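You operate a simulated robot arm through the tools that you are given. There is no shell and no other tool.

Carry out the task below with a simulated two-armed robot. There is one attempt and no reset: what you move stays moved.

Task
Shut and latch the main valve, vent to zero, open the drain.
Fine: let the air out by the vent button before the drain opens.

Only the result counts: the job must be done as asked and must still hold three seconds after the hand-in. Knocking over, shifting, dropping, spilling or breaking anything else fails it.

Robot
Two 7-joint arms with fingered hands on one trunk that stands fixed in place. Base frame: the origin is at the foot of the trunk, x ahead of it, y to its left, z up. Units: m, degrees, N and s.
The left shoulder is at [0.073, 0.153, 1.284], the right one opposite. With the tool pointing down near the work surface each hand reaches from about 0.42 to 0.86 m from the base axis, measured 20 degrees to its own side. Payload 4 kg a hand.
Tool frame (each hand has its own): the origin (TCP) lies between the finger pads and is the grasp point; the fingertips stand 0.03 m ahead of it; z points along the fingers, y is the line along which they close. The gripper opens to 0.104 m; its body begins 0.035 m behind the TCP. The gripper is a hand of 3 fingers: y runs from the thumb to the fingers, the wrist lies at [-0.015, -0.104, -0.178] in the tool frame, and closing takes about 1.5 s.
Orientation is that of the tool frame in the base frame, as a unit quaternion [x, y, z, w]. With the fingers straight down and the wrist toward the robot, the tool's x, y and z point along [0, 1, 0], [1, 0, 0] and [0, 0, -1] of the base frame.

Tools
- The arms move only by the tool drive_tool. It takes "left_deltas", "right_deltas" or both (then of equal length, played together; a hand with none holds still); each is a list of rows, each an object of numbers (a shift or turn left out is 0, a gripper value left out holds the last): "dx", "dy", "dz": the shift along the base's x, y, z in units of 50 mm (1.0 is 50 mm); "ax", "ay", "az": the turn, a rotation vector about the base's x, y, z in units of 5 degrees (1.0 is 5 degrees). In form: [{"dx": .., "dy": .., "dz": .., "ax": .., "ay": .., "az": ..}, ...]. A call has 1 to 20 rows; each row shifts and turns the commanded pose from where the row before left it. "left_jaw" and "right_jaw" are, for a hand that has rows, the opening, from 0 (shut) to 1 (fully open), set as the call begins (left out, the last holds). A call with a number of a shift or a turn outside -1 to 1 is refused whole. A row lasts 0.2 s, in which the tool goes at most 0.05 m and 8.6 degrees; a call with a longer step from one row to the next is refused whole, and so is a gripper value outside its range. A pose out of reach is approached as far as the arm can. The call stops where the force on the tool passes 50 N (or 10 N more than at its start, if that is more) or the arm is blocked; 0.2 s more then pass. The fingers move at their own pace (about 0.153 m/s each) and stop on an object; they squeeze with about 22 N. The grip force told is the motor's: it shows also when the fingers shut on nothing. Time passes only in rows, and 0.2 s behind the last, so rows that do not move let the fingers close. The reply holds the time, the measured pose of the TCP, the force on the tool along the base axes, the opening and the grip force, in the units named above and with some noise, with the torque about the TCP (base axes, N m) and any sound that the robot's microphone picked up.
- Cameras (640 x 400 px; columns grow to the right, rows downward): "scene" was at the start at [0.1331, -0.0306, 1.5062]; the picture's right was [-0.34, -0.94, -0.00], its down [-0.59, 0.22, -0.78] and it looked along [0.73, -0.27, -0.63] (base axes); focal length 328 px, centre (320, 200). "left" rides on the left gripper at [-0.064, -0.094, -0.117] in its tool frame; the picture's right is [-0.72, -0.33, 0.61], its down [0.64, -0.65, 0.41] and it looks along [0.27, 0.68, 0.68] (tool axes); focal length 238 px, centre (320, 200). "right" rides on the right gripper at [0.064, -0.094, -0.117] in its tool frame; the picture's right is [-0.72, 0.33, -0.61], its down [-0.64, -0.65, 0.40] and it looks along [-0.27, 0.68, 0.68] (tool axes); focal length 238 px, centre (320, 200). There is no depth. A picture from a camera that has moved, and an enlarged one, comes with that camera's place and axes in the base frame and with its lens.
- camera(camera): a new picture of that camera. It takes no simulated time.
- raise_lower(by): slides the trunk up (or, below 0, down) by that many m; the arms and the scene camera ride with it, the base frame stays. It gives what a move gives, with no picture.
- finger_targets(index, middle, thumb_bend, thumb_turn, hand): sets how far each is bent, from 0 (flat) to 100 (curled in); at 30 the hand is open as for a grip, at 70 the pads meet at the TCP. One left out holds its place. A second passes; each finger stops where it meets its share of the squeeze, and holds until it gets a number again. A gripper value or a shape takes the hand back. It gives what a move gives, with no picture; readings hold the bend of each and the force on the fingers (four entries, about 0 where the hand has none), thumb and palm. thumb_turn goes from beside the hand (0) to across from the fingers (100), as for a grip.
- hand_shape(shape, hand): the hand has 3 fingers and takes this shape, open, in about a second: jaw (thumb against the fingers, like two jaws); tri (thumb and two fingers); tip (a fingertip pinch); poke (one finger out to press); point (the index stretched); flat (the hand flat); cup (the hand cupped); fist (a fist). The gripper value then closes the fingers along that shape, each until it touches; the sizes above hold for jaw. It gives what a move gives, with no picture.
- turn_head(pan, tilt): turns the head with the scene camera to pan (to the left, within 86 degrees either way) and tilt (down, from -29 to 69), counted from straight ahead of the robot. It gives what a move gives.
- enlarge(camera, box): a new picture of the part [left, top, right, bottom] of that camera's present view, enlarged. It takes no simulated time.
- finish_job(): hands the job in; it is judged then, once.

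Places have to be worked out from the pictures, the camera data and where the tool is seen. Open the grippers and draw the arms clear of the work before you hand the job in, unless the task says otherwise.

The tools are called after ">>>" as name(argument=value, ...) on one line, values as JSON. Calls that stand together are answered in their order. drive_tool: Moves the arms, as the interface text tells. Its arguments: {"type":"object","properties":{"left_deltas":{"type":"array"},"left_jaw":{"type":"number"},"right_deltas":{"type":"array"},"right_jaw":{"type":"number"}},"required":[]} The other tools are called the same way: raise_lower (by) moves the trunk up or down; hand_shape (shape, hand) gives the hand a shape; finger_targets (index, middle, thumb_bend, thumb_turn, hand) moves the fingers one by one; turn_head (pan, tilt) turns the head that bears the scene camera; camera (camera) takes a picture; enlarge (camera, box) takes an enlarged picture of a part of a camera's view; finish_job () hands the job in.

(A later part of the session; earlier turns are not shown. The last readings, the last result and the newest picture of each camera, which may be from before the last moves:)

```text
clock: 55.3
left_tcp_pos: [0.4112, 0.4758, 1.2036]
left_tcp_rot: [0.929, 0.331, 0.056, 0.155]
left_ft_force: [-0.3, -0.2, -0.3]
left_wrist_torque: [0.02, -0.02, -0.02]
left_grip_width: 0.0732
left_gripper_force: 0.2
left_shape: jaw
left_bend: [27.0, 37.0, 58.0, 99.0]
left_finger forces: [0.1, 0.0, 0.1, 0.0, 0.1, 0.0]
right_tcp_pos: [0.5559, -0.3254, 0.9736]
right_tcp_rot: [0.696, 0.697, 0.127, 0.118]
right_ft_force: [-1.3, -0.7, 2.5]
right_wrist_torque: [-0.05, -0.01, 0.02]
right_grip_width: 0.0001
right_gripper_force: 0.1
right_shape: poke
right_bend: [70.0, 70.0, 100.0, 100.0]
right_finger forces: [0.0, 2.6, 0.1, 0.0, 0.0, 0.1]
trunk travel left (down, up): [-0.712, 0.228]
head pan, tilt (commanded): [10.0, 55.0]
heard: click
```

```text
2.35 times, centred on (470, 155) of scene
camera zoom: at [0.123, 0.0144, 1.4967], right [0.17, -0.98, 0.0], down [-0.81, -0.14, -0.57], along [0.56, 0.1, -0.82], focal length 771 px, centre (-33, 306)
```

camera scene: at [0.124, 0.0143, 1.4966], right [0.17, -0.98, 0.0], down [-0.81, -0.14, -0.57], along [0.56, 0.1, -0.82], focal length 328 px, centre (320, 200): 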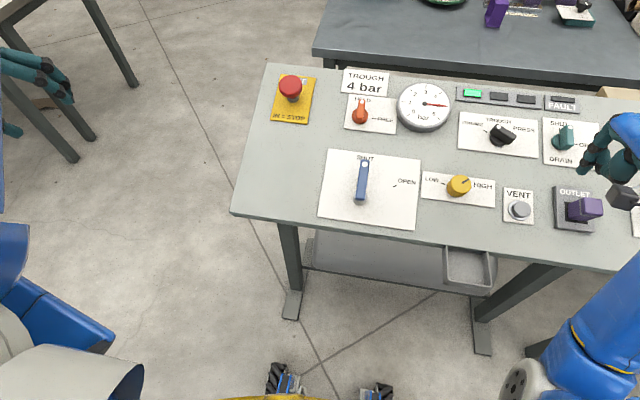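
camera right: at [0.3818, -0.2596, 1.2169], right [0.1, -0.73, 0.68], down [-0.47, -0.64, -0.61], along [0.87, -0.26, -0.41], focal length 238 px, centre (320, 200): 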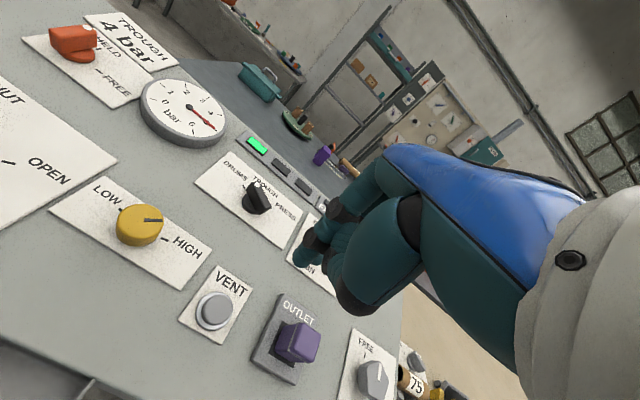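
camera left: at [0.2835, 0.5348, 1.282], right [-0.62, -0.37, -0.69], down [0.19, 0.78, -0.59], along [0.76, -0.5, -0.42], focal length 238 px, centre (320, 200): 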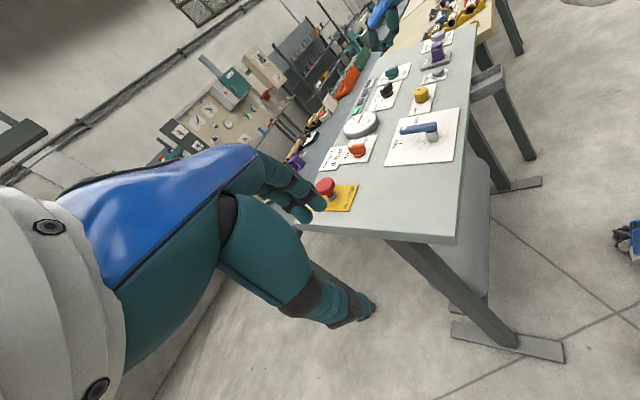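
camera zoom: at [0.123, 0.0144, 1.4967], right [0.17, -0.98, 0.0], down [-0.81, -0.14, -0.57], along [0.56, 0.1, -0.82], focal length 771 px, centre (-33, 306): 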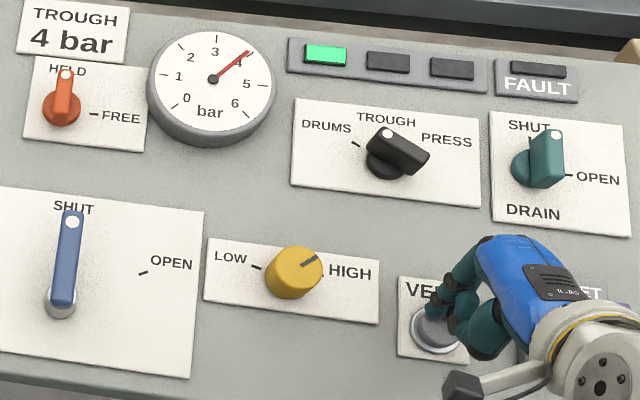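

A click was heard and the gauge is falling, now near 4 bar, so the vent is pressed. I'll press a hair deeper and hold while the pressure drops.

>>> drive_tool(right_deltas=[{"dx": 0.01, "dz": -0.03}, {"dz": 0}, {"dz": 0}, {"dz": 0}, {"dz": 0}, {"dz": 0}, {"dz": 0}, {"dz": 0}, {"dz": 0}, {"dz": 0}, {"dz": 0}, {"dz": 0}, {"dz": 0}, {"dz": 0}, {"dz": 0}, {"dz": 0}])

>>> enlarge(camera="scene", box=[380, 70, 560, 240])

```text
clock: 58.7
left_tcp_pos: [0.4116, 0.4751, 1.2036]
left_tcp_rot: [0.929, 0.332, 0.058, 0.155]
left_ft_force: [0.2, 0.2, 0.3]
left_wrist_torque: [-0.01, -0.02, -0.01]
left_grip_width: 0.0727
left_gripper_force: 0.1
left_shape: jaw
left_bend: [27.0, 37.0, 58.0, 99.0]
left_finger forces: [0.0, 0.0, 0.0, 0.1, 0.0, 0.0]
right_tcp_pos: [0.5567, -0.3258, 0.9713]
right_tcp_rot: [0.695, 0.698, 0.126, 0.118]
right_ft_force: [0.8, -0.9, 5.0]
right_wrist_torque: [-0.11, -0.08, -0.02]
right_grip_width: 0.0
right_gripper_force: 0.1
right_shape: poke
right_bend: [70.0, 70.0, 100.0, 100.0]
right_finger forces: [0.0, 4.5, 0.1, 0.0, 0.0, 0.1]
trunk travel left (down, up): [-0.712, 0.228]
head pan, tilt (commanded): [10.0, 55.0]
```

```text
2.35 times, centred on (470, 155) of scene
camera zoom: at [0.1226, 0.0143, 1.4967], right [0.17, -0.98, 0.0], down [-0.81, -0.14, -0.57], along [0.56, 0.1, -0.82], focal length 771 px, centre (-33, 306)
```

zoom: 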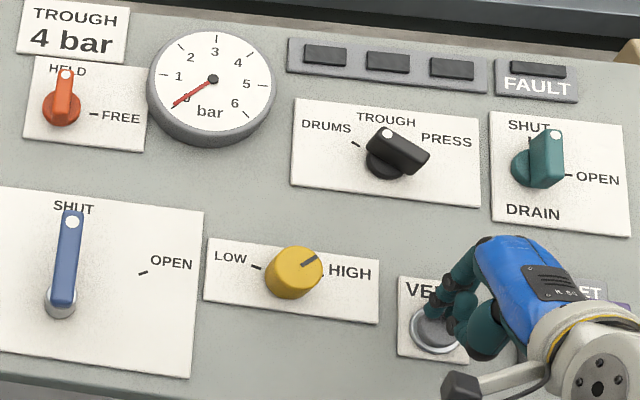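

The gauge needle is at about 0 and the green lamp is out. I'll hold a couple of seconds more to be sure it is fully vented, then check the needle up close.

>>> drive_tool(right_deltas=[{"dz": 0}, {"dz": 0}, {"dz": 0}, {"dz": 0}, {"dz": 0}, {"dz": 0}, {"dz": 0}, {"dz": 0}, {"dz": 0}, {"dz": 0}, {"dz": 0}, {"dz": 0}])

>>> enlarge(camera="scene", box=[390, 70, 460, 140])

```text
clock: 61.3
left_tcp_pos: [0.4119, 0.476, 1.2033]
left_tcp_rot: [0.929, 0.331, 0.056, 0.156]
left_ft_force: [-0.1, 0.4, 0.3]
left_wrist_torque: [-0.01, 0.02, 0.01]
left_grip_width: 0.0727
left_gripper_force: 0.2
left_shape: jaw
left_bend: [27.0, 37.0, 58.0, 99.0]
left_finger forces: [0.0, 0.0, 0.0, 0.0, 0.0, 0.0]
right_tcp_pos: [0.5557, -0.3241, 0.9717]
right_tcp_rot: [0.696, 0.697, 0.126, 0.118]
right_ft_force: [-0.9, -0.6, 4.8]
right_wrist_torque: [-0.13, -0.04, -0.03]
right_grip_width: 0.0001
right_gripper_force: 0.0
right_shape: poke
right_bend: [70.0, 70.0, 100.0, 100.0]
right_finger forces: [0.1, 4.6, 0.0, 0.0, 0.1, 0.0]
trunk travel left (down, up): [-0.712, 0.228]
head pan, tilt (commanded): [10.0, 55.0]
```

```text
5.71 times, centred on (425, 105) of scene
camera zoom: at [0.1226, 0.0143, 1.4967], right [0.17, -0.98, 0.0], down [-0.81, -0.14, -0.57], along [0.56, 0.1, -0.82], focal length 1872 px, centre (-280, 743)
```

zoom: 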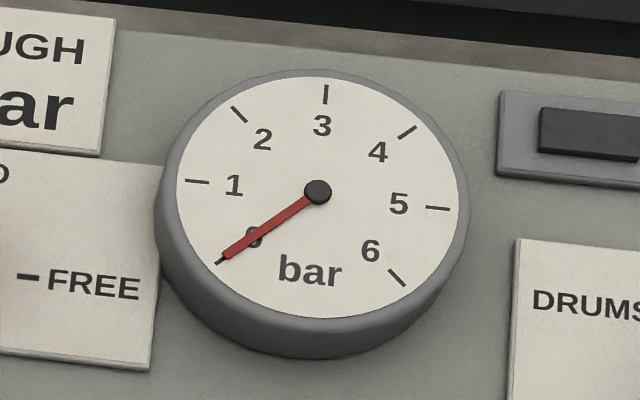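

The gauge reads exactly 0. I'll release the vent, lift the right hand clear along the normal, and check that the gauge stays at zero.

>>> drive_tool(right_deltas=[{"dx": -0.1, "dz": 0.28}, {"dx": -0.17, "dz": 0.47}, {"dx": -0.2, "dz": 0.55}, {"dx": -0.2, "dz": 0.55}, {"dz": 0.5}, {"dz": 0}])

>>> hand_shape(shape="jaw", hand="right")

>>> camera(camera="scene")

>>> enlarge(camera="scene", box=[320, 60, 560, 240])

```text
clock: 62.7
left_tcp_pos: [0.4126, 0.4746, 1.2032]
left_tcp_rot: [0.929, 0.332, 0.057, 0.155]
left_ft_force: [0.1, 0.4, 0.6]
left_wrist_torque: [0.01, -0.02, 0.03]
left_grip_width: 0.0728
left_gripper_force: 0.1
left_shape: jaw
left_bend: [27.0, 37.0, 58.0, 99.0]
left_finger forces: [0.0, 0.1, 0.0, 0.0, 0.0, 0.0]
right_tcp_pos: [0.5238, -0.3259, 1.0898]
right_tcp_rot: [0.696, 0.697, 0.126, 0.117]
right_ft_force: [-0.1, 0.5, 0.1]
right_wrist_torque: [0.0, 0.02, 0.0]
right_grip_width: 0.0
right_gripper_force: 0.0
right_shape: poke
right_bend: [70.0, 70.0, 100.0, 100.0]
right_finger forces: [0.0, 0.0, 0.0, 0.0, 0.0, 0.1]
trunk travel left (down, up): [-0.712, 0.228]
head pan, tilt (commanded): [10.0, 55.0]
```

```text
clock: 63.6
left_tcp_pos: [0.4136, 0.4758, 1.2028]
left_tcp_rot: [0.929, 0.332, 0.057, 0.155]
left_ft_force: [0.0, 0.3, 0.6]
left_wrist_torque: [0.04, -0.02, -0.03]
left_grip_width: 0.0727
left_gripper_force: 0.1
left_shape: jaw
left_bend: [27.0, 37.0, 58.0, 99.0]
left_finger forces: [0.0, 0.0, 0.0, 0.0, 0.0, 0.0]
right_tcp_pos: [0.5235, -0.3256, 1.0898]
right_tcp_rot: [0.696, 0.698, 0.126, 0.116]
right_ft_force: [0.7, 0.1, -0.3]
right_wrist_torque: [-0.02, 0.02, -0.01]
right_grip_width: 0.1038
right_gripper_force: 0.0
right_shape: jaw
right_bend: [30.0, 30.0, 30.0, 98.0]
right_finger forces: [0.0, 0.0, 0.1, 0.1, 0.0, 0.0]
trunk travel left (down, up): [-0.712, 0.228]
head pan, tilt (commanded): [10.0, 55.0]
```

```text
taken
camera scene: at [0.1236, 0.0137, 1.4966], right [0.17, -0.98, 0.0], down [-0.81, -0.14, -0.57], along [0.56, 0.1, -0.82], focal length 328 px, centre (320, 200)
```

scene: 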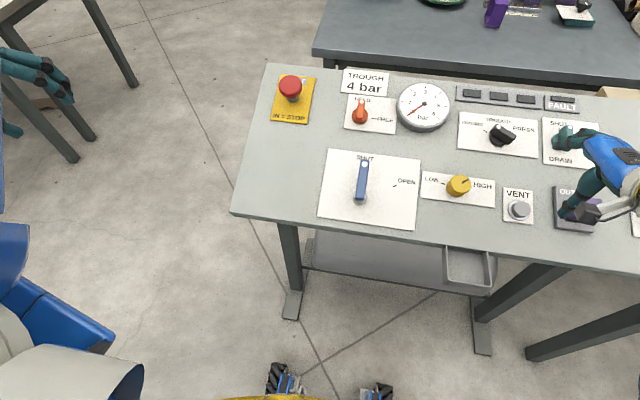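

```text
2.22 times, centred on (440, 150) of scene
camera zoom: at [0.1236, 0.0137, 1.4966], right [0.17, -0.98, 0.0], down [-0.81, -0.14, -0.57], along [0.56, 0.1, -0.82], focal length 728 px, centre (53, 311)
```

zoom: 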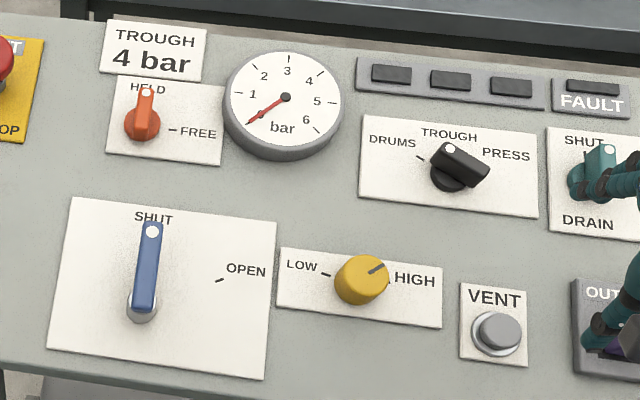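

The gauge stays at 0 after release and the vent button popped back up. I'll rotate the right hand 90° about the panel normal so its jaws straddle the drain bar, while moving to a hover in front of it.

>>> drive_tool(right_deltas=[{"dz": 0.4}, {"dz": 0.4, "ax": -0.342, "az": 0.94}, {"dz": 0.3, "ax": -0.342, "az": 0.94}, {"dz": 0.1, "ax": -0.342, "az": 0.94}, {"ax": -0.342, "az": 0.94}, {"dx": 0.19, "dy": -0.06, "ax": -0.342, "az": 0.94}, {"dx": 0.19, "dy": -0.06, "ax": -0.342, "az": 0.94}, {"dx": 0.19, "dy": -0.06, "ax": -0.342, "az": 0.94}, {"dx": 0.19, "dy": -0.06, "ax": -0.342, "az": 0.94}, {"dx": 0.19, "dy": -0.1, "ax": -0.342, "az": 0.94}, {"dx": 0.19, "dy": -0.1, "ax": -0.342, "az": 0.94}, {"dx": 0.19, "dy": -0.1, "ax": -0.342, "az": 0.94}, {"dx": 0.19, "dy": -0.1, "ax": -0.342, "az": 0.94}, {"dx": 0.19, "dy": -0.15, "ax": -0.342, "az": 0.94}, {"dx": 0.19, "dy": -0.15, "ax": -0.342, "az": 0.94}, {"dx": 0.19, "dy": -0.15, "ax": -0.342, "az": 0.94}, {"dx": 0.19, "dy": -0.15, "ax": -0.342, "az": 0.94}, {"dx": 0.19, "dy": -0.15, "ax": -0.342, "az": 0.94}, {"dx": 0.19, "dy": -0.15, "ax": -0.342, "az": 0.94}, {"dz": 0}], right_jaw=0.6)

>>> camera(camera="scene")

>>> camera(camera="right")

```text
clock: 67.8
left_tcp_pos: [0.4137, 0.4748, 1.2045]
left_tcp_rot: [0.929, 0.332, 0.058, 0.154]
left_ft_force: [-0.1, -0.4, -0.2]
left_wrist_torque: [0.01, -0.03, 0.02]
left_grip_width: 0.0726
left_gripper_force: 0.0
left_shape: jaw
left_bend: [27.0, 37.0, 58.0, 99.0]
left_finger forces: [0.0, 0.0, 0.0, 0.1, 0.1, 0.0]
right_tcp_pos: [0.6563, -0.4008, 1.1482]
right_tcp_rot: [-0.002, 0.986, -0.001, 0.166]
right_ft_force: [0.3, 0.7, -0.3]
right_wrist_torque: [-0.01, 0.01, 0.0]
right_grip_width: 0.0629
right_gripper_force: 0.0
right_shape: jaw
right_bend: [29.0, 40.0, 64.0, 100.0]
right_finger forces: [0.0, 0.1, 0.1, 0.0, 0.1, 0.0]
trunk travel left (down, up): [-0.712, 0.228]
head pan, tilt (commanded): [10.0, 55.0]
```

```text
taken
camera scene: at [0.1247, 0.0132, 1.4965], right [0.17, -0.98, 0.0], down [-0.81, -0.14, -0.57], along [0.56, 0.1, -0.82], focal length 328 px, centre (320, 200)
```

scene: 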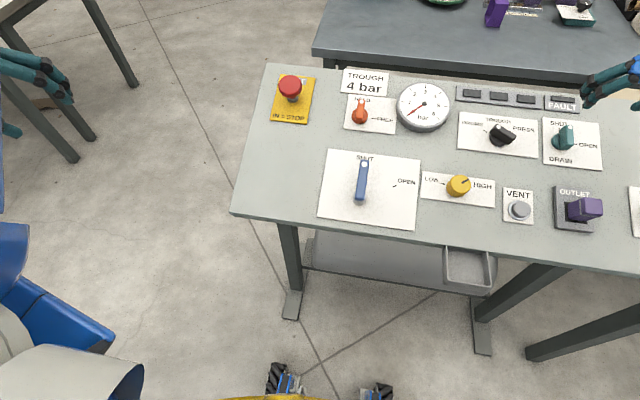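

```text
taken
camera right: at [0.5576, -0.4967, 1.2368], right [0.48, 0.33, 0.81], down [0.74, -0.65, -0.17], along [0.47, 0.68, -0.55], focal length 238 px, centre (320, 200)
```

right: 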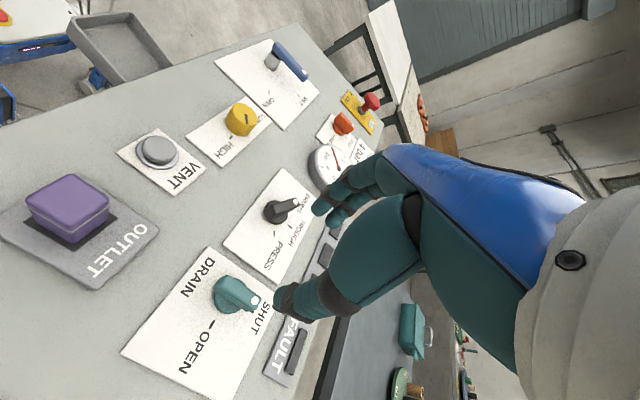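

The drain knob's dot lands at (0.728,-0.414,1.015), so the bar centre should be near (0.711,-0.414). I'll turn the head to see it better and move the hand to a hover about 6 cm above the grip point.

>>> drive_tool(right_deltas=[{"dx": 0.145, "dy": -0.065, "dz": -0.35}, {"dx": 0.145, "dy": -0.065, "dz": -0.35}, {"dx": 0.145, "dy": -0.065, "dz": -0.35}, {"dx": 0.145, "dy": -0.065, "dz": -0.35}, {"dz": 0}])

>>> turn_head(pan=-22, tilt=45)

>>> camera(camera="scene")

>>> camera(camera="right")

>>> enlarge(camera="left", box=[340, 20, 460, 120])

```text
clock: 69.0
left_tcp_pos: [0.4135, 0.4744, 1.2034]
left_tcp_rot: [0.929, 0.333, 0.057, 0.155]
left_ft_force: [0.3, -0.3, 0.3]
left_wrist_torque: [-0.03, -0.02, 0.02]
left_grip_width: 0.0729
left_gripper_force: 0.0
left_shape: jaw
left_bend: [27.0, 37.0, 58.0, 99.0]
left_finger forces: [0.0, 0.0, 0.1, 0.1, 0.0, 0.1]
right_tcp_pos: [0.685, -0.4168, 1.0768]
right_tcp_rot: [0.0, 0.986, -0.001, 0.167]
right_ft_force: [-0.1, -0.7, -0.8]
right_wrist_torque: [0.04, -0.04, -0.01]
right_grip_width: 0.0628
right_gripper_force: 0.0
right_shape: jaw
right_bend: [29.0, 40.0, 64.0, 100.0]
right_finger forces: [0.1, 0.0, 0.0, 0.0, 0.0, 0.0]
trunk travel left (down, up): [-0.712, 0.228]
head pan, tilt (commanded): [10.0, 55.0]
```

```text
clock: 70.0
left_tcp_pos: [0.4139, 0.4743, 1.2033]
left_tcp_rot: [0.929, 0.331, 0.057, 0.155]
left_ft_force: [-0.7, -0.7, 0.4]
left_wrist_torque: [0.02, -0.02, -0.01]
left_grip_width: 0.0729
left_gripper_force: 0.0
left_shape: jaw
left_bend: [27.0, 37.0, 58.0, 99.0]
left_finger forces: [0.0, 0.0, 0.0, 0.0, 0.1, 0.0]
right_tcp_pos: [0.6838, -0.4163, 1.0784]
right_tcp_rot: [0.0, 0.986, -0.001, 0.165]
right_ft_force: [0.3, 0.2, 0.1]
right_wrist_torque: [-0.02, 0.02, 0.0]
right_grip_width: 0.0631
right_gripper_force: 0.1
right_shape: jaw
right_bend: [29.0, 40.0, 64.0, 100.0]
right_finger forces: [0.0, 0.1, 0.1, 0.0, 0.0, 0.0]
trunk travel left (down, up): [-0.712, 0.228]
head pan, tilt (commanded): [-22.0, 45.0]
```

```text
taken
camera scene: at [0.1292, -0.0299, 1.5099], right [-0.37, -0.93, 0.0], down [-0.66, 0.26, -0.7], along [0.65, -0.26, -0.71], focal length 328 px, centre (320, 200)
```

scene: 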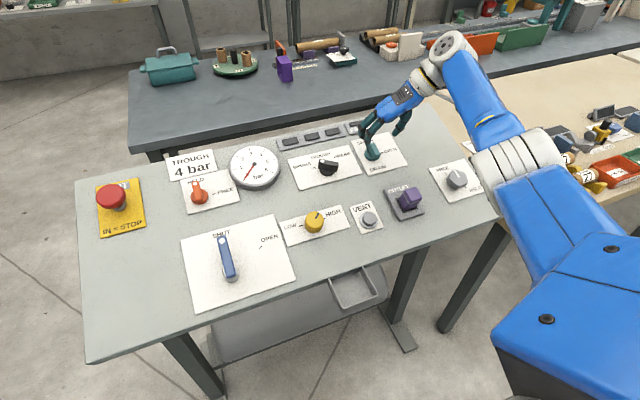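

```text
taken
camera right: at [0.5864, -0.5101, 1.1661], right [0.48, 0.33, 0.81], down [0.74, -0.65, -0.17], along [0.48, 0.68, -0.55], focal length 238 px, centre (320, 200)
```

right: 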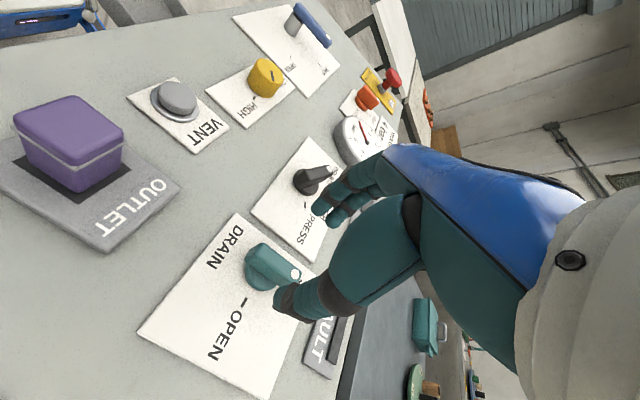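

```text
4.00 times, centred on (400, 70) of left
camera zoom: at [0.2833, 0.5315, 1.2834], right [-0.62, -0.37, -0.69], down [0.19, 0.78, -0.59], along [0.76, -0.5, -0.42], focal length 953 px, centre (0, 720)
```

zoom: 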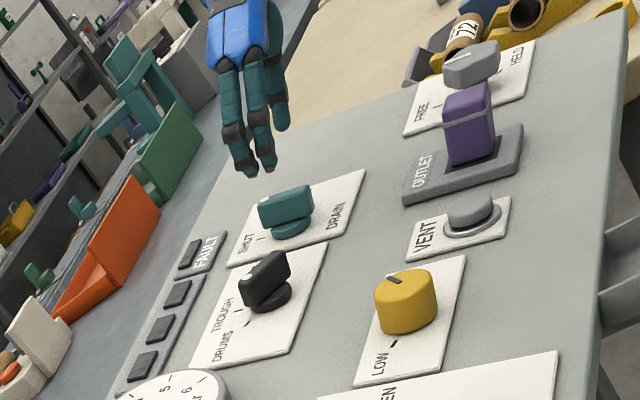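

The thumb and fingers are on either side of the drain bar. I'll zoom in before descending.

>>> enlarge(camera="scene", box=[320, 90, 440, 180])

>>> enlarge(camera="right", box=[200, 160, 380, 360])

```text
4.44 times, centred on (380, 135) of scene
camera zoom: at [0.1292, -0.0299, 1.5099], right [-0.37, -0.93, 0.0], down [-0.66, 0.26, -0.7], along [0.65, -0.26, -0.71], focal length 1456 px, centre (53, 489)
```

zoom: 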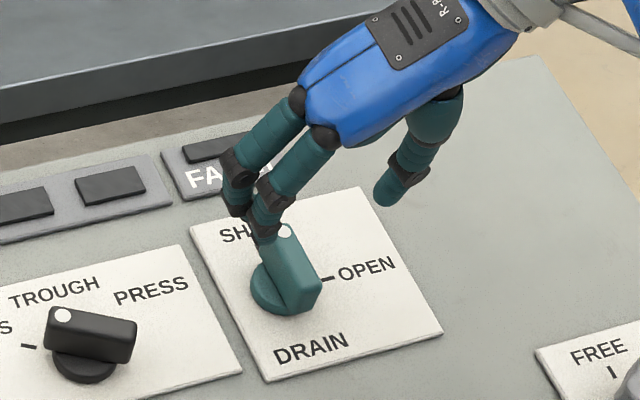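

```text
2.00 times, centred on (290, 260) of right
camera zoom: at [0.5864, -0.5101, 1.1661], right [0.48, 0.33, 0.81], down [0.74, -0.65, -0.17], along [0.48, 0.68, -0.55], focal length 477 px, centre (380, 80)
```

zoom: 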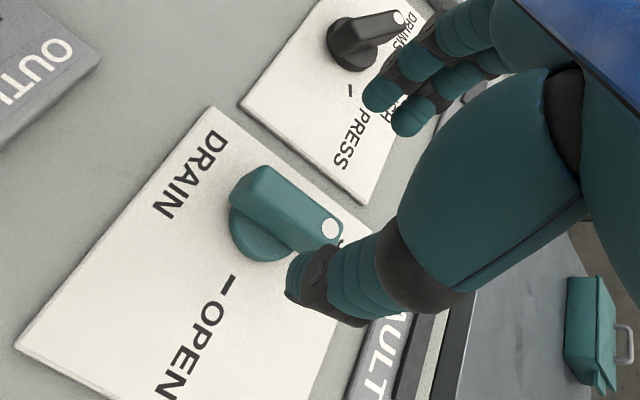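

The view matches the orange-knob approach almost exactly. I'll descend about 4 cm along the normal first and check the straddle.

>>> drive_tool(right_deltas=[{"dx": 0.1, "dz": -0.26}, {"dx": 0.1, "dz": -0.26}, {"dx": 0.09, "dz": -0.24}, {"dz": 0}])

>>> enlarge(camera="scene", box=[320, 90, 440, 180])

>>> enlarge(camera="right", box=[200, 160, 380, 360])

>>> enlarge(camera="left", box=[340, 20, 460, 120])

```text
clock: 71.0
left_tcp_pos: [0.4137, 0.4731, 1.203]
left_tcp_rot: [0.929, 0.332, 0.058, 0.155]
left_ft_force: [-0.1, 0.1, -0.5]
left_wrist_torque: [-0.02, -0.03, -0.02]
left_grip_width: 0.0725
left_gripper_force: 0.1
left_shape: jaw
left_bend: [27.0, 37.0, 58.0, 99.0]
left_finger forces: [0.1, 0.0, 0.0, 0.1, 0.0, 0.1]
right_tcp_pos: [0.6975, -0.4165, 1.0416]
right_tcp_rot: [0.0, 0.986, 0.0, 0.167]
right_ft_force: [0.0, -1.0, 1.0]
right_wrist_torque: [-0.03, -0.02, -0.02]
right_grip_width: 0.0628
right_gripper_force: 0.0
right_shape: jaw
right_bend: [29.0, 40.0, 64.0, 100.0]
right_finger forces: [0.1, 0.1, 0.0, 0.0, 0.1, 0.0]
right hand out of reach, approached as far as the arm can: row 3
trunk travel left (down, up): [-0.712, 0.228]
head pan, tilt (commanded): [-22.0, 45.0]
```

```text
4.44 times, centred on (380, 135) of scene
camera zoom: at [0.1291, -0.0298, 1.5099], right [-0.37, -0.93, 0.0], down [-0.66, 0.26, -0.71], along [0.65, -0.26, -0.71], focal length 1456 px, centre (53, 489)
```

zoom: 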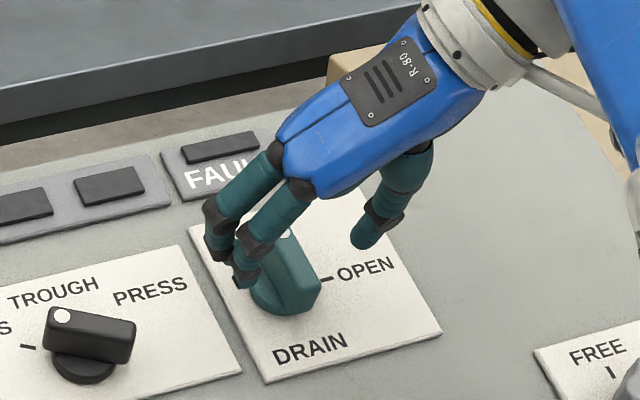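

```text
2.00 times, centred on (290, 260) of right
camera zoom: at [0.5992, -0.5099, 1.1289], right [0.48, 0.33, 0.81], down [0.74, -0.65, -0.17], along [0.48, 0.68, -0.55], focal length 477 px, centre (380, 80)
```

zoom: 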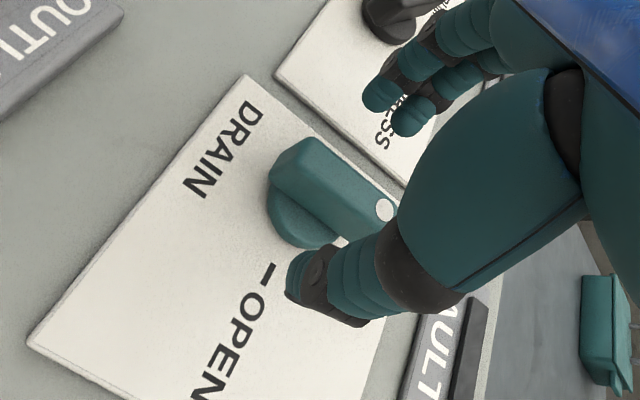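

```text
4.00 times, centred on (400, 70) of left
camera zoom: at [0.283, 0.5317, 1.2834], right [-0.62, -0.37, -0.69], down [0.19, 0.78, -0.59], along [0.76, -0.5, -0.42], focal length 953 px, centre (0, 720)
```

zoom: 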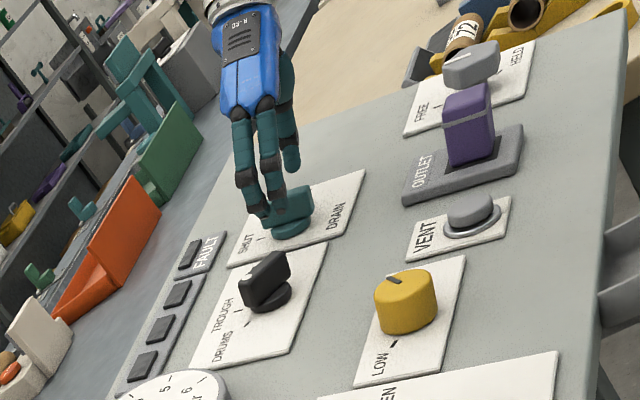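

The bar sits between thumb and fingers with a slight bias toward the thumb side. A reach note appeared, but the pose is still as commanded, so I'll shift 5 mm toward −y and descend the last 2 cm carefully.

>>> drive_tool(right_deltas=[{"dx": 0.02, "dy": -0.05, "dz": -0.12}, {"dx": 0.03, "dy": -0.05, "dz": -0.12}, {"dx": 0.03, "dz": -0.12}, {"dz": 0}])

>>> enlarge(camera="scene", box=[320, 90, 440, 180])

>>> enlarge(camera="right", box=[200, 160, 380, 360])

>>> enlarge(camera="left", box=[340, 20, 460, 120])

```text
clock: 72.0
left_tcp_pos: [0.413, 0.4744, 1.2015]
left_tcp_rot: [0.929, 0.332, 0.057, 0.155]
left_ft_force: [-0.4, 0.6, -0.7]
left_wrist_torque: [0.01, 0.0, -0.03]
left_grip_width: 0.0726
left_gripper_force: 0.2
left_shape: jaw
left_bend: [27.0, 37.0, 58.0, 99.0]
left_finger forces: [0.0, 0.1, 0.0, 0.0, 0.0, 0.0]
right_tcp_pos: [0.6944, -0.4172, 1.0229]
right_tcp_rot: [-0.001, 0.986, -0.002, 0.167]
right_ft_force: [-0.3, -0.5, 0.5]
right_wrist_torque: [-0.01, 0.02, 0.0]
right_grip_width: 0.0629
right_gripper_force: 0.0
right_shape: jaw
right_bend: [29.0, 40.0, 64.0, 100.0]
right_finger forces: [0.0, 0.0, 0.1, 0.0, 0.0, 0.0]
right hand out of reach, approached as far as the arm can: row 1, 2
trunk travel left (down, up): [-0.712, 0.228]
head pan, tilt (commanded): [-22.0, 45.0]
```

```text
4.44 times, centred on (380, 135) of scene
camera zoom: at [0.1296, -0.0296, 1.5099], right [-0.37, -0.93, 0.0], down [-0.66, 0.26, -0.71], along [0.65, -0.26, -0.71], focal length 1456 px, centre (53, 489)
```

zoom: 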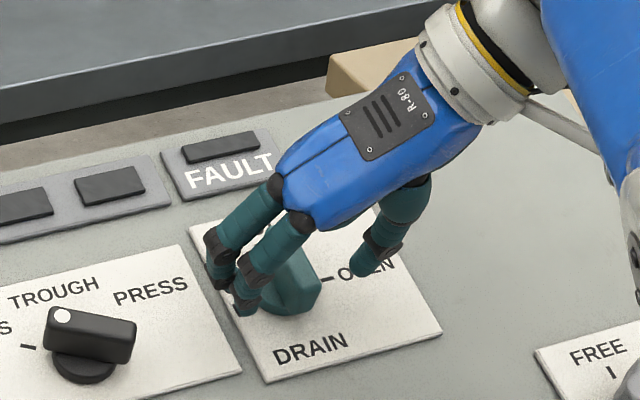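

```text
2.00 times, centred on (290, 260) of right
camera zoom: at [0.5964, -0.5104, 1.1107], right [0.48, 0.33, 0.82], down [0.74, -0.65, -0.17], along [0.48, 0.68, -0.55], focal length 477 px, centre (380, 80)
```

zoom: 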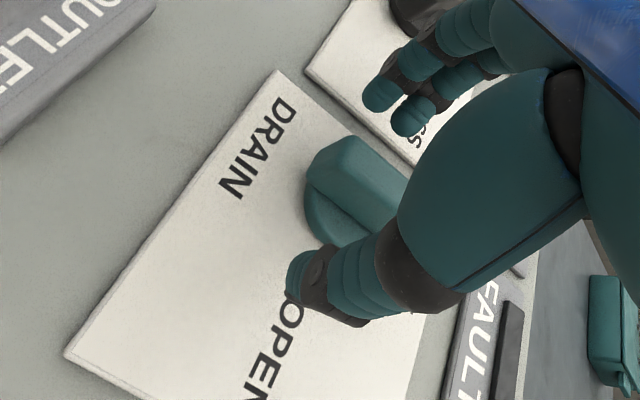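

```text
4.00 times, centred on (400, 70) of left
camera zoom: at [0.2835, 0.5318, 1.2832], right [-0.62, -0.37, -0.69], down [0.19, 0.78, -0.59], along [0.76, -0.5, -0.42], focal length 953 px, centre (0, 720)
```

zoom: 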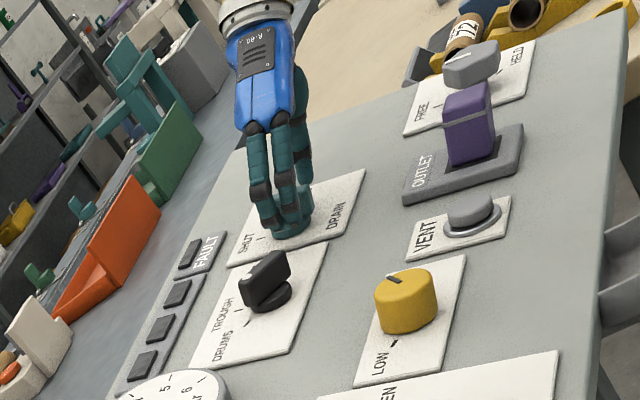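

The arm is near its reach limit here: the hand is about 1 cm short of the knob axis but the bar is between the fingers. I'll lower 4 mm more and close the jaw on the bar's near half.

>>> drive_tool(right_deltas=[{"dz": -0.09}, {"dz": 0}])

>>> drive_tool(right_deltas=[{"dz": 0}, {"dz": 0}, {"dz": 0}, {"dz": 0}, {"dz": 0}, {"dz": 0}], right_jaw=0)

>>> enlarge(camera="scene", box=[320, 90, 440, 180])

>>> enlarge(camera="right", box=[200, 160, 380, 360])

>>> enlarge(camera="left", box=[340, 20, 460, 120])

```text
clock: 72.6
left_tcp_pos: [0.4141, 0.4747, 1.2032]
left_tcp_rot: [0.929, 0.331, 0.056, 0.155]
left_ft_force: [0.2, 0.5, -0.6]
left_wrist_torque: [-0.01, -0.02, -0.04]
left_grip_width: 0.0729
left_gripper_force: 0.0
left_shape: jaw
left_bend: [27.0, 37.0, 58.0, 99.0]
left_finger forces: [0.1, 0.1, 0.0, 0.0, 0.1, 0.0]
right_tcp_pos: [0.6936, -0.4153, 1.0183]
right_tcp_rot: [0.0, 0.986, -0.001, 0.166]
right_ft_force: [0.1, 0.6, 0.6]
right_wrist_torque: [0.02, 0.01, 0.01]
right_grip_width: 0.063
right_gripper_force: 0.1
right_shape: jaw
right_bend: [29.0, 40.0, 64.0, 100.0]
right_finger forces: [0.1, 0.0, 0.0, 0.0, 0.0, 0.1]
trunk travel left (down, up): [-0.712, 0.228]
head pan, tilt (commanded): [-22.0, 45.0]
```

```text
clock: 74.0
left_tcp_pos: [0.4134, 0.4753, 1.2027]
left_tcp_rot: [0.929, 0.332, 0.056, 0.155]
left_ft_force: [0.0, -0.4, -0.4]
left_wrist_torque: [-0.02, 0.02, 0.01]
left_grip_width: 0.0725
left_gripper_force: 0.1
left_shape: jaw
left_bend: [27.0, 37.0, 58.0, 99.0]
left_finger forces: [0.1, 0.0, 0.0, 0.1, 0.0, 0.0]
right_tcp_pos: [0.6933, -0.4157, 1.018]
right_tcp_rot: [0.0, 0.986, -0.002, 0.166]
right_ft_force: [-0.5, 0.9, -1.0]
right_wrist_torque: [0.03, 0.03, 0.01]
right_grip_width: 0.011
right_gripper_force: 22.0
right_shape: jaw
right_bend: [72.0, 62.0, 73.0, 100.0]
right_finger forces: [13.1, 6.9, 0.0, 0.0, 19.3, 0.1]
trunk travel left (down, up): [-0.712, 0.228]
head pan, tilt (commanded): [-22.0, 45.0]
```

```text
4.44 times, centred on (380, 135) of scene
camera zoom: at [0.1298, -0.0297, 1.5099], right [-0.37, -0.93, 0.0], down [-0.66, 0.26, -0.7], along [0.65, -0.26, -0.71], focal length 1456 px, centre (53, 489)
```

zoom: 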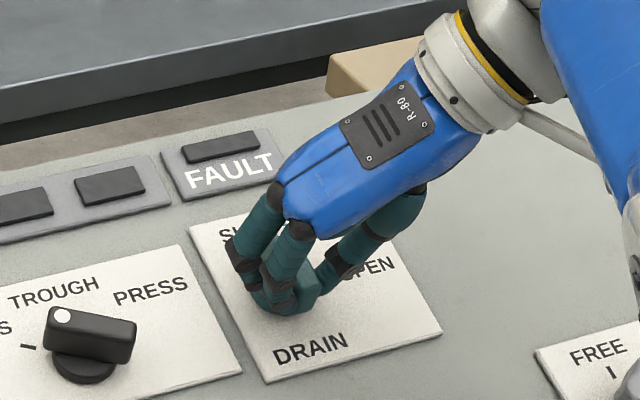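

```text
2.00 times, centred on (290, 260) of right
camera zoom: at [0.5952, -0.5102, 1.1065], right [0.48, 0.33, 0.81], down [0.74, -0.65, -0.17], along [0.48, 0.68, -0.55], focal length 477 px, centre (380, 80)
```

zoom: 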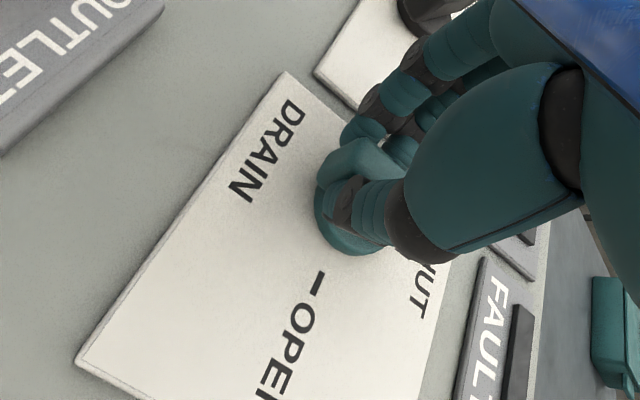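

```text
4.00 times, centred on (400, 70) of left
camera zoom: at [0.2836, 0.5317, 1.2832], right [-0.62, -0.37, -0.69], down [0.19, 0.78, -0.59], along [0.76, -0.5, -0.42], focal length 953 px, centre (0, 720)
```

zoom: 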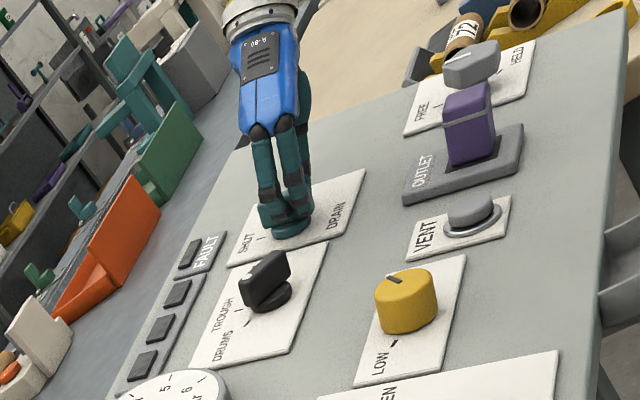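

The drain bar is gripped (11 mm, thumb and fingers loaded), about 1 cm behind the knob axis. I'll turn it clockwise 30° toward OPEN, with the TCP following the matching small arc.

>>> drive_tool(right_deltas=[{"dx": 0.002, "dy": 0.015, "dz": 0.001, "ax": 0.342, "az": -0.94}, {"dx": 0.002, "dy": 0.015, "dz": 0.001, "ax": 0.342, "az": -0.94}, {"dx": 0.004, "dy": 0.015, "dz": 0.001, "ax": 0.342, "az": -0.94}, {"dx": 0.004, "dy": 0.015, "dz": 0.001, "ax": 0.342, "az": -0.94}, {"dx": 0.005, "dy": 0.015, "dz": 0.002, "ax": 0.342, "az": -0.94}, {"dx": 0.006, "dy": 0.015, "dz": 0.002, "ax": 0.342, "az": -0.94}])

>>> enlarge(camera="scene", box=[320, 90, 440, 180])

>>> enlarge(camera="left", box=[340, 20, 460, 120])

```text
clock: 75.4
left_tcp_pos: [0.4119, 0.4767, 1.2017]
left_tcp_rot: [0.929, 0.332, 0.057, 0.156]
left_ft_force: [0.7, 0.4, -0.1]
left_wrist_torque: [0.01, -0.01, 0.03]
left_grip_width: 0.0728
left_gripper_force: 0.1
left_shape: jaw
left_bend: [27.0, 37.0, 58.0, 99.0]
left_finger forces: [0.1, 0.0, 0.0, 0.0, 0.1, 0.0]
right_tcp_pos: [0.6952, -0.409, 1.0199]
right_tcp_rot: [0.253, 0.953, 0.045, 0.16]
right_ft_force: [-5.6, 8.8, -7.3]
right_wrist_torque: [0.13, 0.2, 0.08]
right_grip_width: 0.0109
right_gripper_force: 21.9
right_shape: jaw
right_bend: [72.0, 62.0, 73.0, 100.0]
right_finger forces: [14.4, 7.5, 0.1, 0.1, 19.0, 0.0]
trunk travel left (down, up): [-0.712, 0.228]
head pan, tilt (commanded): [-22.0, 45.0]
```

```text
4.44 times, centred on (380, 135) of scene
camera zoom: at [0.1293, -0.0272, 1.5099], right [-0.37, -0.93, 0.0], down [-0.66, 0.26, -0.71], along [0.65, -0.27, -0.71], focal length 1456 px, centre (53, 489)
```

zoom: 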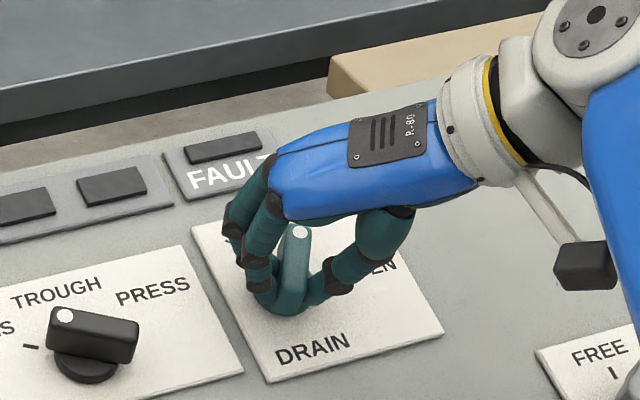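

```text
4.00 times, centred on (400, 70) of left
camera zoom: at [0.2834, 0.5338, 1.2823], right [-0.62, -0.37, -0.69], down [0.19, 0.78, -0.59], along [0.76, -0.5, -0.42], focal length 953 px, centre (0, 720)
```

zoom: 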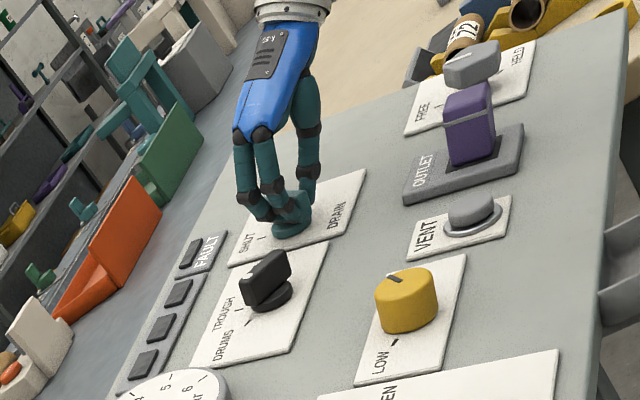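

The knob turns with the hand (about 30°) with modest side forces. I'll continue another 30°, easing slightly more toward +y.

>>> drive_tool(right_deltas=[{"dx": 0.005, "dy": 0.02, "dz": -0.005, "ax": 0.342, "az": -0.94}, {"dx": 0.005, "dy": 0.02, "dz": -0.005, "ax": 0.342, "az": -0.94}, {"dx": 0.007, "dy": 0.018, "dz": -0.003, "ax": 0.342, "az": -0.94}, {"dx": 0.008, "dy": 0.018, "ax": 0.342, "az": -0.94}, {"dx": 0.009, "dy": 0.016, "ax": 0.342, "az": -0.94}, {"dx": 0.01, "dy": 0.014, "ax": 0.342, "az": -0.94}])

>>> enlarge(camera="scene", box=[320, 90, 440, 180])

>>> enlarge(camera="left", box=[340, 20, 460, 120])

```text
clock: 76.8
left_tcp_pos: [0.4145, 0.4765, 1.2027]
left_tcp_rot: [0.929, 0.332, 0.057, 0.155]
left_ft_force: [1.1, 0.2, 0.3]
left_wrist_torque: [-0.01, -0.01, 0.02]
left_grip_width: 0.0726
left_gripper_force: 0.1
left_shape: jaw
left_bend: [27.0, 37.0, 58.0, 99.0]
left_finger forces: [0.0, 0.1, 0.1, 0.0, 0.1, 0.0]
right_tcp_pos: [0.6989, -0.404, 1.0204]
right_tcp_rot: [0.492, 0.854, 0.089, 0.144]
right_ft_force: [1.1, 5.7, -1.1]
right_wrist_torque: [0.11, -0.05, 0.14]
right_grip_width: 0.0109
right_gripper_force: 21.6
right_shape: jaw
right_bend: [72.0, 62.0, 73.0, 100.0]
right_finger forces: [14.3, 8.9, 0.0, 0.0, 19.2, 0.1]
trunk travel left (down, up): [-0.712, 0.228]
head pan, tilt (commanded): [-22.0, 45.0]
```

```text
4.44 times, centred on (380, 135) of scene
camera zoom: at [0.13, -0.0268, 1.5099], right [-0.37, -0.93, 0.0], down [-0.66, 0.26, -0.71], along [0.65, -0.27, -0.71], focal length 1456 px, centre (53, 489)
```

zoom: 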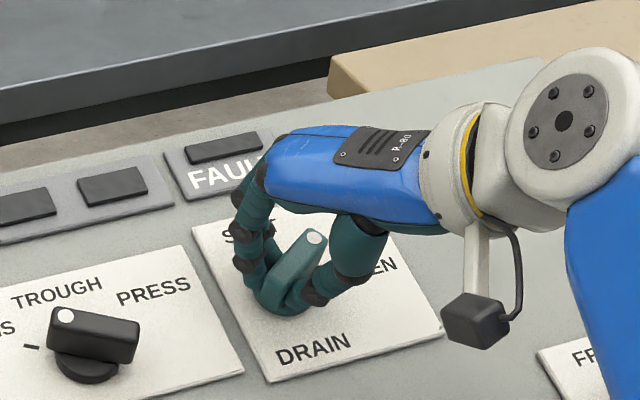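

```text
4.00 times, centred on (400, 70) of left
camera zoom: at [0.2839, 0.5342, 1.2821], right [-0.62, -0.37, -0.69], down [0.19, 0.78, -0.59], along [0.76, -0.5, -0.42], focal length 953 px, centre (0, 720)
```

zoom: 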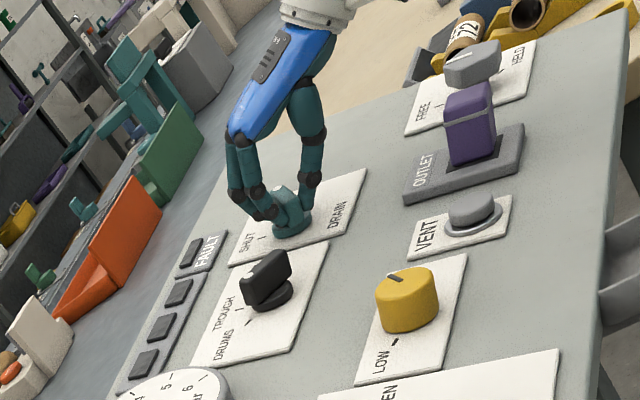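

60° done with low forces. I'll turn the final 30° to OPEN.

>>> drive_tool(right_deltas=[{"dx": 0.018, "dy": 0.016, "dz": 0.006, "ax": 0.342, "az": -0.94}, {"dx": 0.019, "dy": 0.014, "dz": 0.007, "ax": 0.342, "az": -0.94}, {"dx": 0.02, "dy": 0.012, "dz": 0.007, "ax": 0.342, "az": -0.94}, {"dx": 0.02, "dy": 0.01, "dz": 0.007, "ax": 0.342, "az": -0.94}, {"dx": 0.021, "dy": 0.006, "dz": 0.007, "ax": 0.342, "az": -0.94}, {"dx": 0.021, "dy": 0.003, "dz": 0.007, "ax": 0.342, "az": -0.94}, {"dz": 0}])

>>> enlarge(camera="scene", box=[320, 90, 440, 180])

>>> enlarge(camera="left", box=[340, 20, 460, 120])

>>> enlarge(camera="right", box=[200, 160, 380, 360])

```text
clock: 78.4
left_tcp_pos: [0.4141, 0.4768, 1.2018]
left_tcp_rot: [0.929, 0.331, 0.056, 0.155]
left_ft_force: [0.4, -0.1, 0.2]
left_wrist_torque: [0.01, -0.01, 0.0]
left_grip_width: 0.0727
left_gripper_force: 0.1
left_shape: jaw
left_bend: [27.0, 37.0, 58.0, 99.0]
left_finger forces: [0.0, 0.0, 0.0, 0.1, 0.1, 0.1]
right_tcp_pos: [0.7044, -0.4011, 1.0219]
right_tcp_rot: [0.695, 0.698, 0.126, 0.117]
right_ft_force: [4.4, 4.8, 1.0]
right_wrist_torque: [0.05, -0.12, 0.09]
right_grip_width: 0.011
right_gripper_force: 22.5
right_shape: jaw
right_bend: [72.0, 62.0, 73.0, 100.0]
right_finger forces: [15.3, 8.9, 0.0, 0.0, 19.0, 0.1]
trunk travel left (down, up): [-0.712, 0.228]
head pan, tilt (commanded): [-22.0, 45.0]
```

```text
4.44 times, centred on (380, 135) of scene
camera zoom: at [0.13, -0.0268, 1.5099], right [-0.37, -0.93, 0.0], down [-0.66, 0.26, -0.71], along [0.65, -0.27, -0.71], focal length 1456 px, centre (53, 489)
```

zoom: 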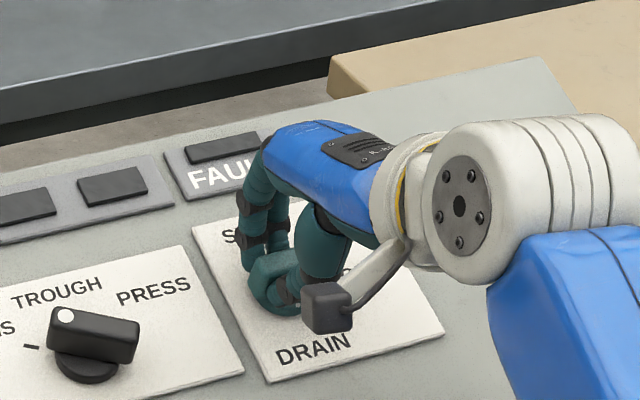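

```text
4.00 times, centred on (400, 70) of left
camera zoom: at [0.284, 0.5341, 1.282], right [-0.62, -0.37, -0.69], down [0.19, 0.78, -0.59], along [0.76, -0.5, -0.42], focal length 953 px, centre (0, 720)
```

zoom: 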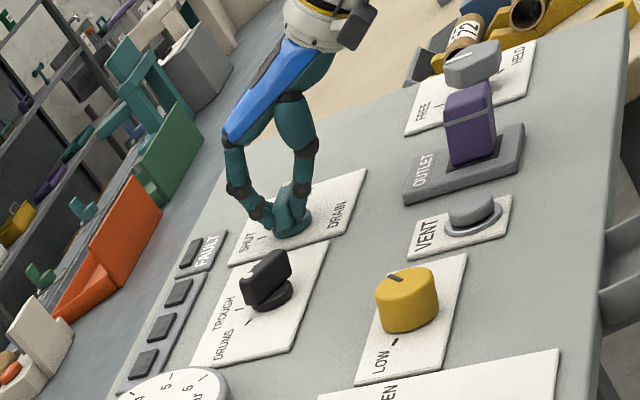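

```text
2.00 times, centred on (290, 260) of right
camera zoom: at [0.5763, -0.3387, 1.0991], right [0.1, -0.73, 0.68], down [-0.47, -0.64, -0.61], along [0.87, -0.26, -0.41], focal length 477 px, centre (380, 80)
```

zoom: 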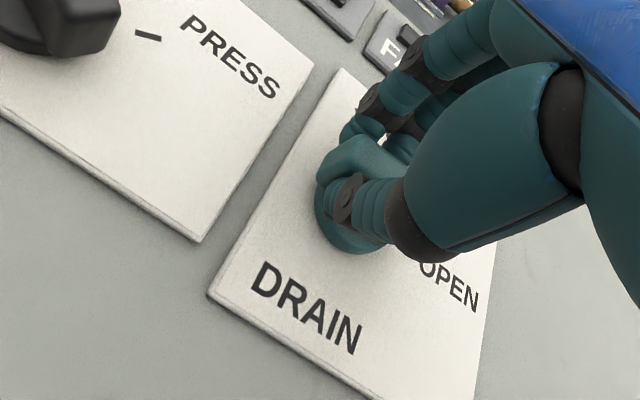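

The bar has followed the hand a full 90° to OPEN. I'll nudge about 2° more, then release, lift off along the normal and check.

>>> drive_tool(right_deltas=[{"dy": 0.01, "ax": 0.137, "az": -0.376}, {"dz": 0}])

>>> drive_tool(right_deltas=[{"dx": 0}, {"dx": 0}, {"dx": 0}, {"dx": 0}, {"dx": -0.07, "dz": 0.19}, {"dx": -0.14, "dz": 0.38}, {"dx": -0.14, "dz": 0.38}, {"dx": -0.14, "dz": 0.38}, {"dx": -0.14, "dz": 0.38}, {"dx": 0}], right_jaw=0.6)

>>> camera(camera="scene")

>>> enlarge(camera="right", box=[180, 140, 400, 360])

>>> enlarge(camera="left", box=[340, 20, 460, 120])

```text
clock: 79.0
left_tcp_pos: [0.414, 0.4772, 1.2019]
left_tcp_rot: [0.929, 0.333, 0.056, 0.155]
left_ft_force: [0.0, 1.4, 0.2]
left_wrist_torque: [0.01, -0.03, -0.01]
left_grip_width: 0.0729
left_gripper_force: 0.0
left_shape: jaw
left_bend: [27.0, 37.0, 58.0, 99.0]
left_finger forces: [0.1, 0.1, 0.0, 0.1, 0.0, 0.0]
right_tcp_pos: [0.7049, -0.4018, 1.022]
right_tcp_rot: [0.708, 0.685, 0.129, 0.116]
right_ft_force: [6.3, 5.3, 2.2]
right_wrist_torque: [0.05, -0.17, 0.14]
right_grip_width: 0.0113
right_gripper_force: 22.1
right_shape: jaw
right_bend: [72.0, 61.0, 73.0, 100.0]
right_finger forces: [15.4, 9.7, 0.0, 0.0, 18.8, 0.0]
trunk travel left (down, up): [-0.712, 0.228]
head pan, tilt (commanded): [-22.0, 45.0]
```

```text
clock: 81.2
left_tcp_pos: [0.4139, 0.4745, 1.2035]
left_tcp_rot: [0.929, 0.331, 0.056, 0.155]
left_ft_force: [-0.4, -0.2, -0.4]
left_wrist_torque: [0.0, 0.0, 0.01]
left_grip_width: 0.0728
left_gripper_force: 0.1
left_shape: jaw
left_bend: [27.0, 37.0, 58.0, 99.0]
left_finger forces: [0.1, 0.0, 0.1, 0.0, 0.1, 0.1]
right_tcp_pos: [0.6729, -0.4036, 1.1063]
right_tcp_rot: [0.708, 0.685, 0.129, 0.114]
right_ft_force: [0.0, -0.2, -0.3]
right_wrist_torque: [0.01, 0.01, 0.0]
right_grip_width: 0.0621
right_gripper_force: 0.1
right_shape: jaw
right_bend: [29.0, 41.0, 65.0, 100.0]
right_finger forces: [0.0, 0.0, 0.0, 0.1, 0.0, 0.1]
trunk travel left (down, up): [-0.712, 0.228]
head pan, tilt (commanded): [-22.0, 45.0]
```

```text
taken
camera scene: at [0.1289, -0.0297, 1.5099], right [-0.37, -0.93, 0.0], down [-0.66, 0.26, -0.71], along [0.65, -0.26, -0.71], focal length 328 px, centre (320, 200)
```

scene: 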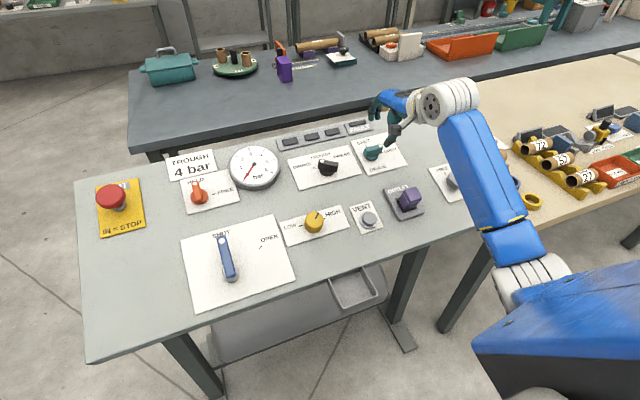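

```text
1.82 times, centred on (290, 250) of right
camera zoom: at [0.546, -0.3377, 1.1849], right [0.08, -0.74, 0.67], down [-0.49, -0.61, -0.62], along [0.87, -0.28, -0.41], focal length 433 px, centre (374, 109)
```

zoom: 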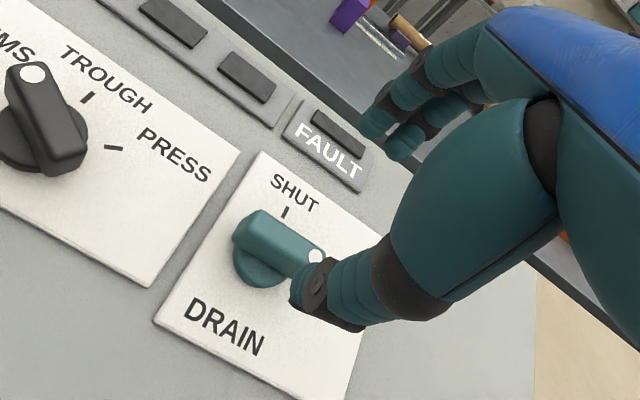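

```text
4.00 times, centred on (400, 70) of left
camera zoom: at [0.2835, 0.5317, 1.2832], right [-0.62, -0.37, -0.69], down [0.19, 0.78, -0.59], along [0.76, -0.5, -0.42], focal length 953 px, centre (0, 720)
```

zoom: 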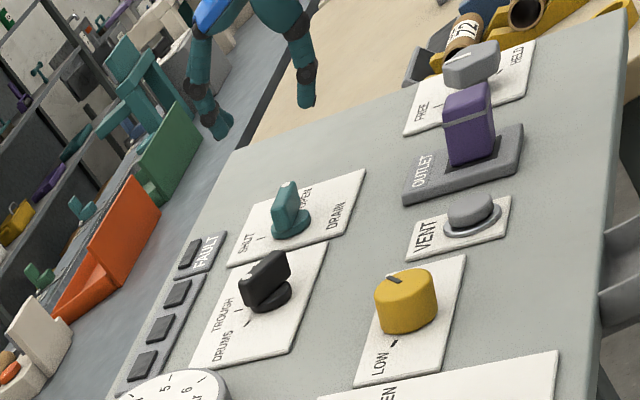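

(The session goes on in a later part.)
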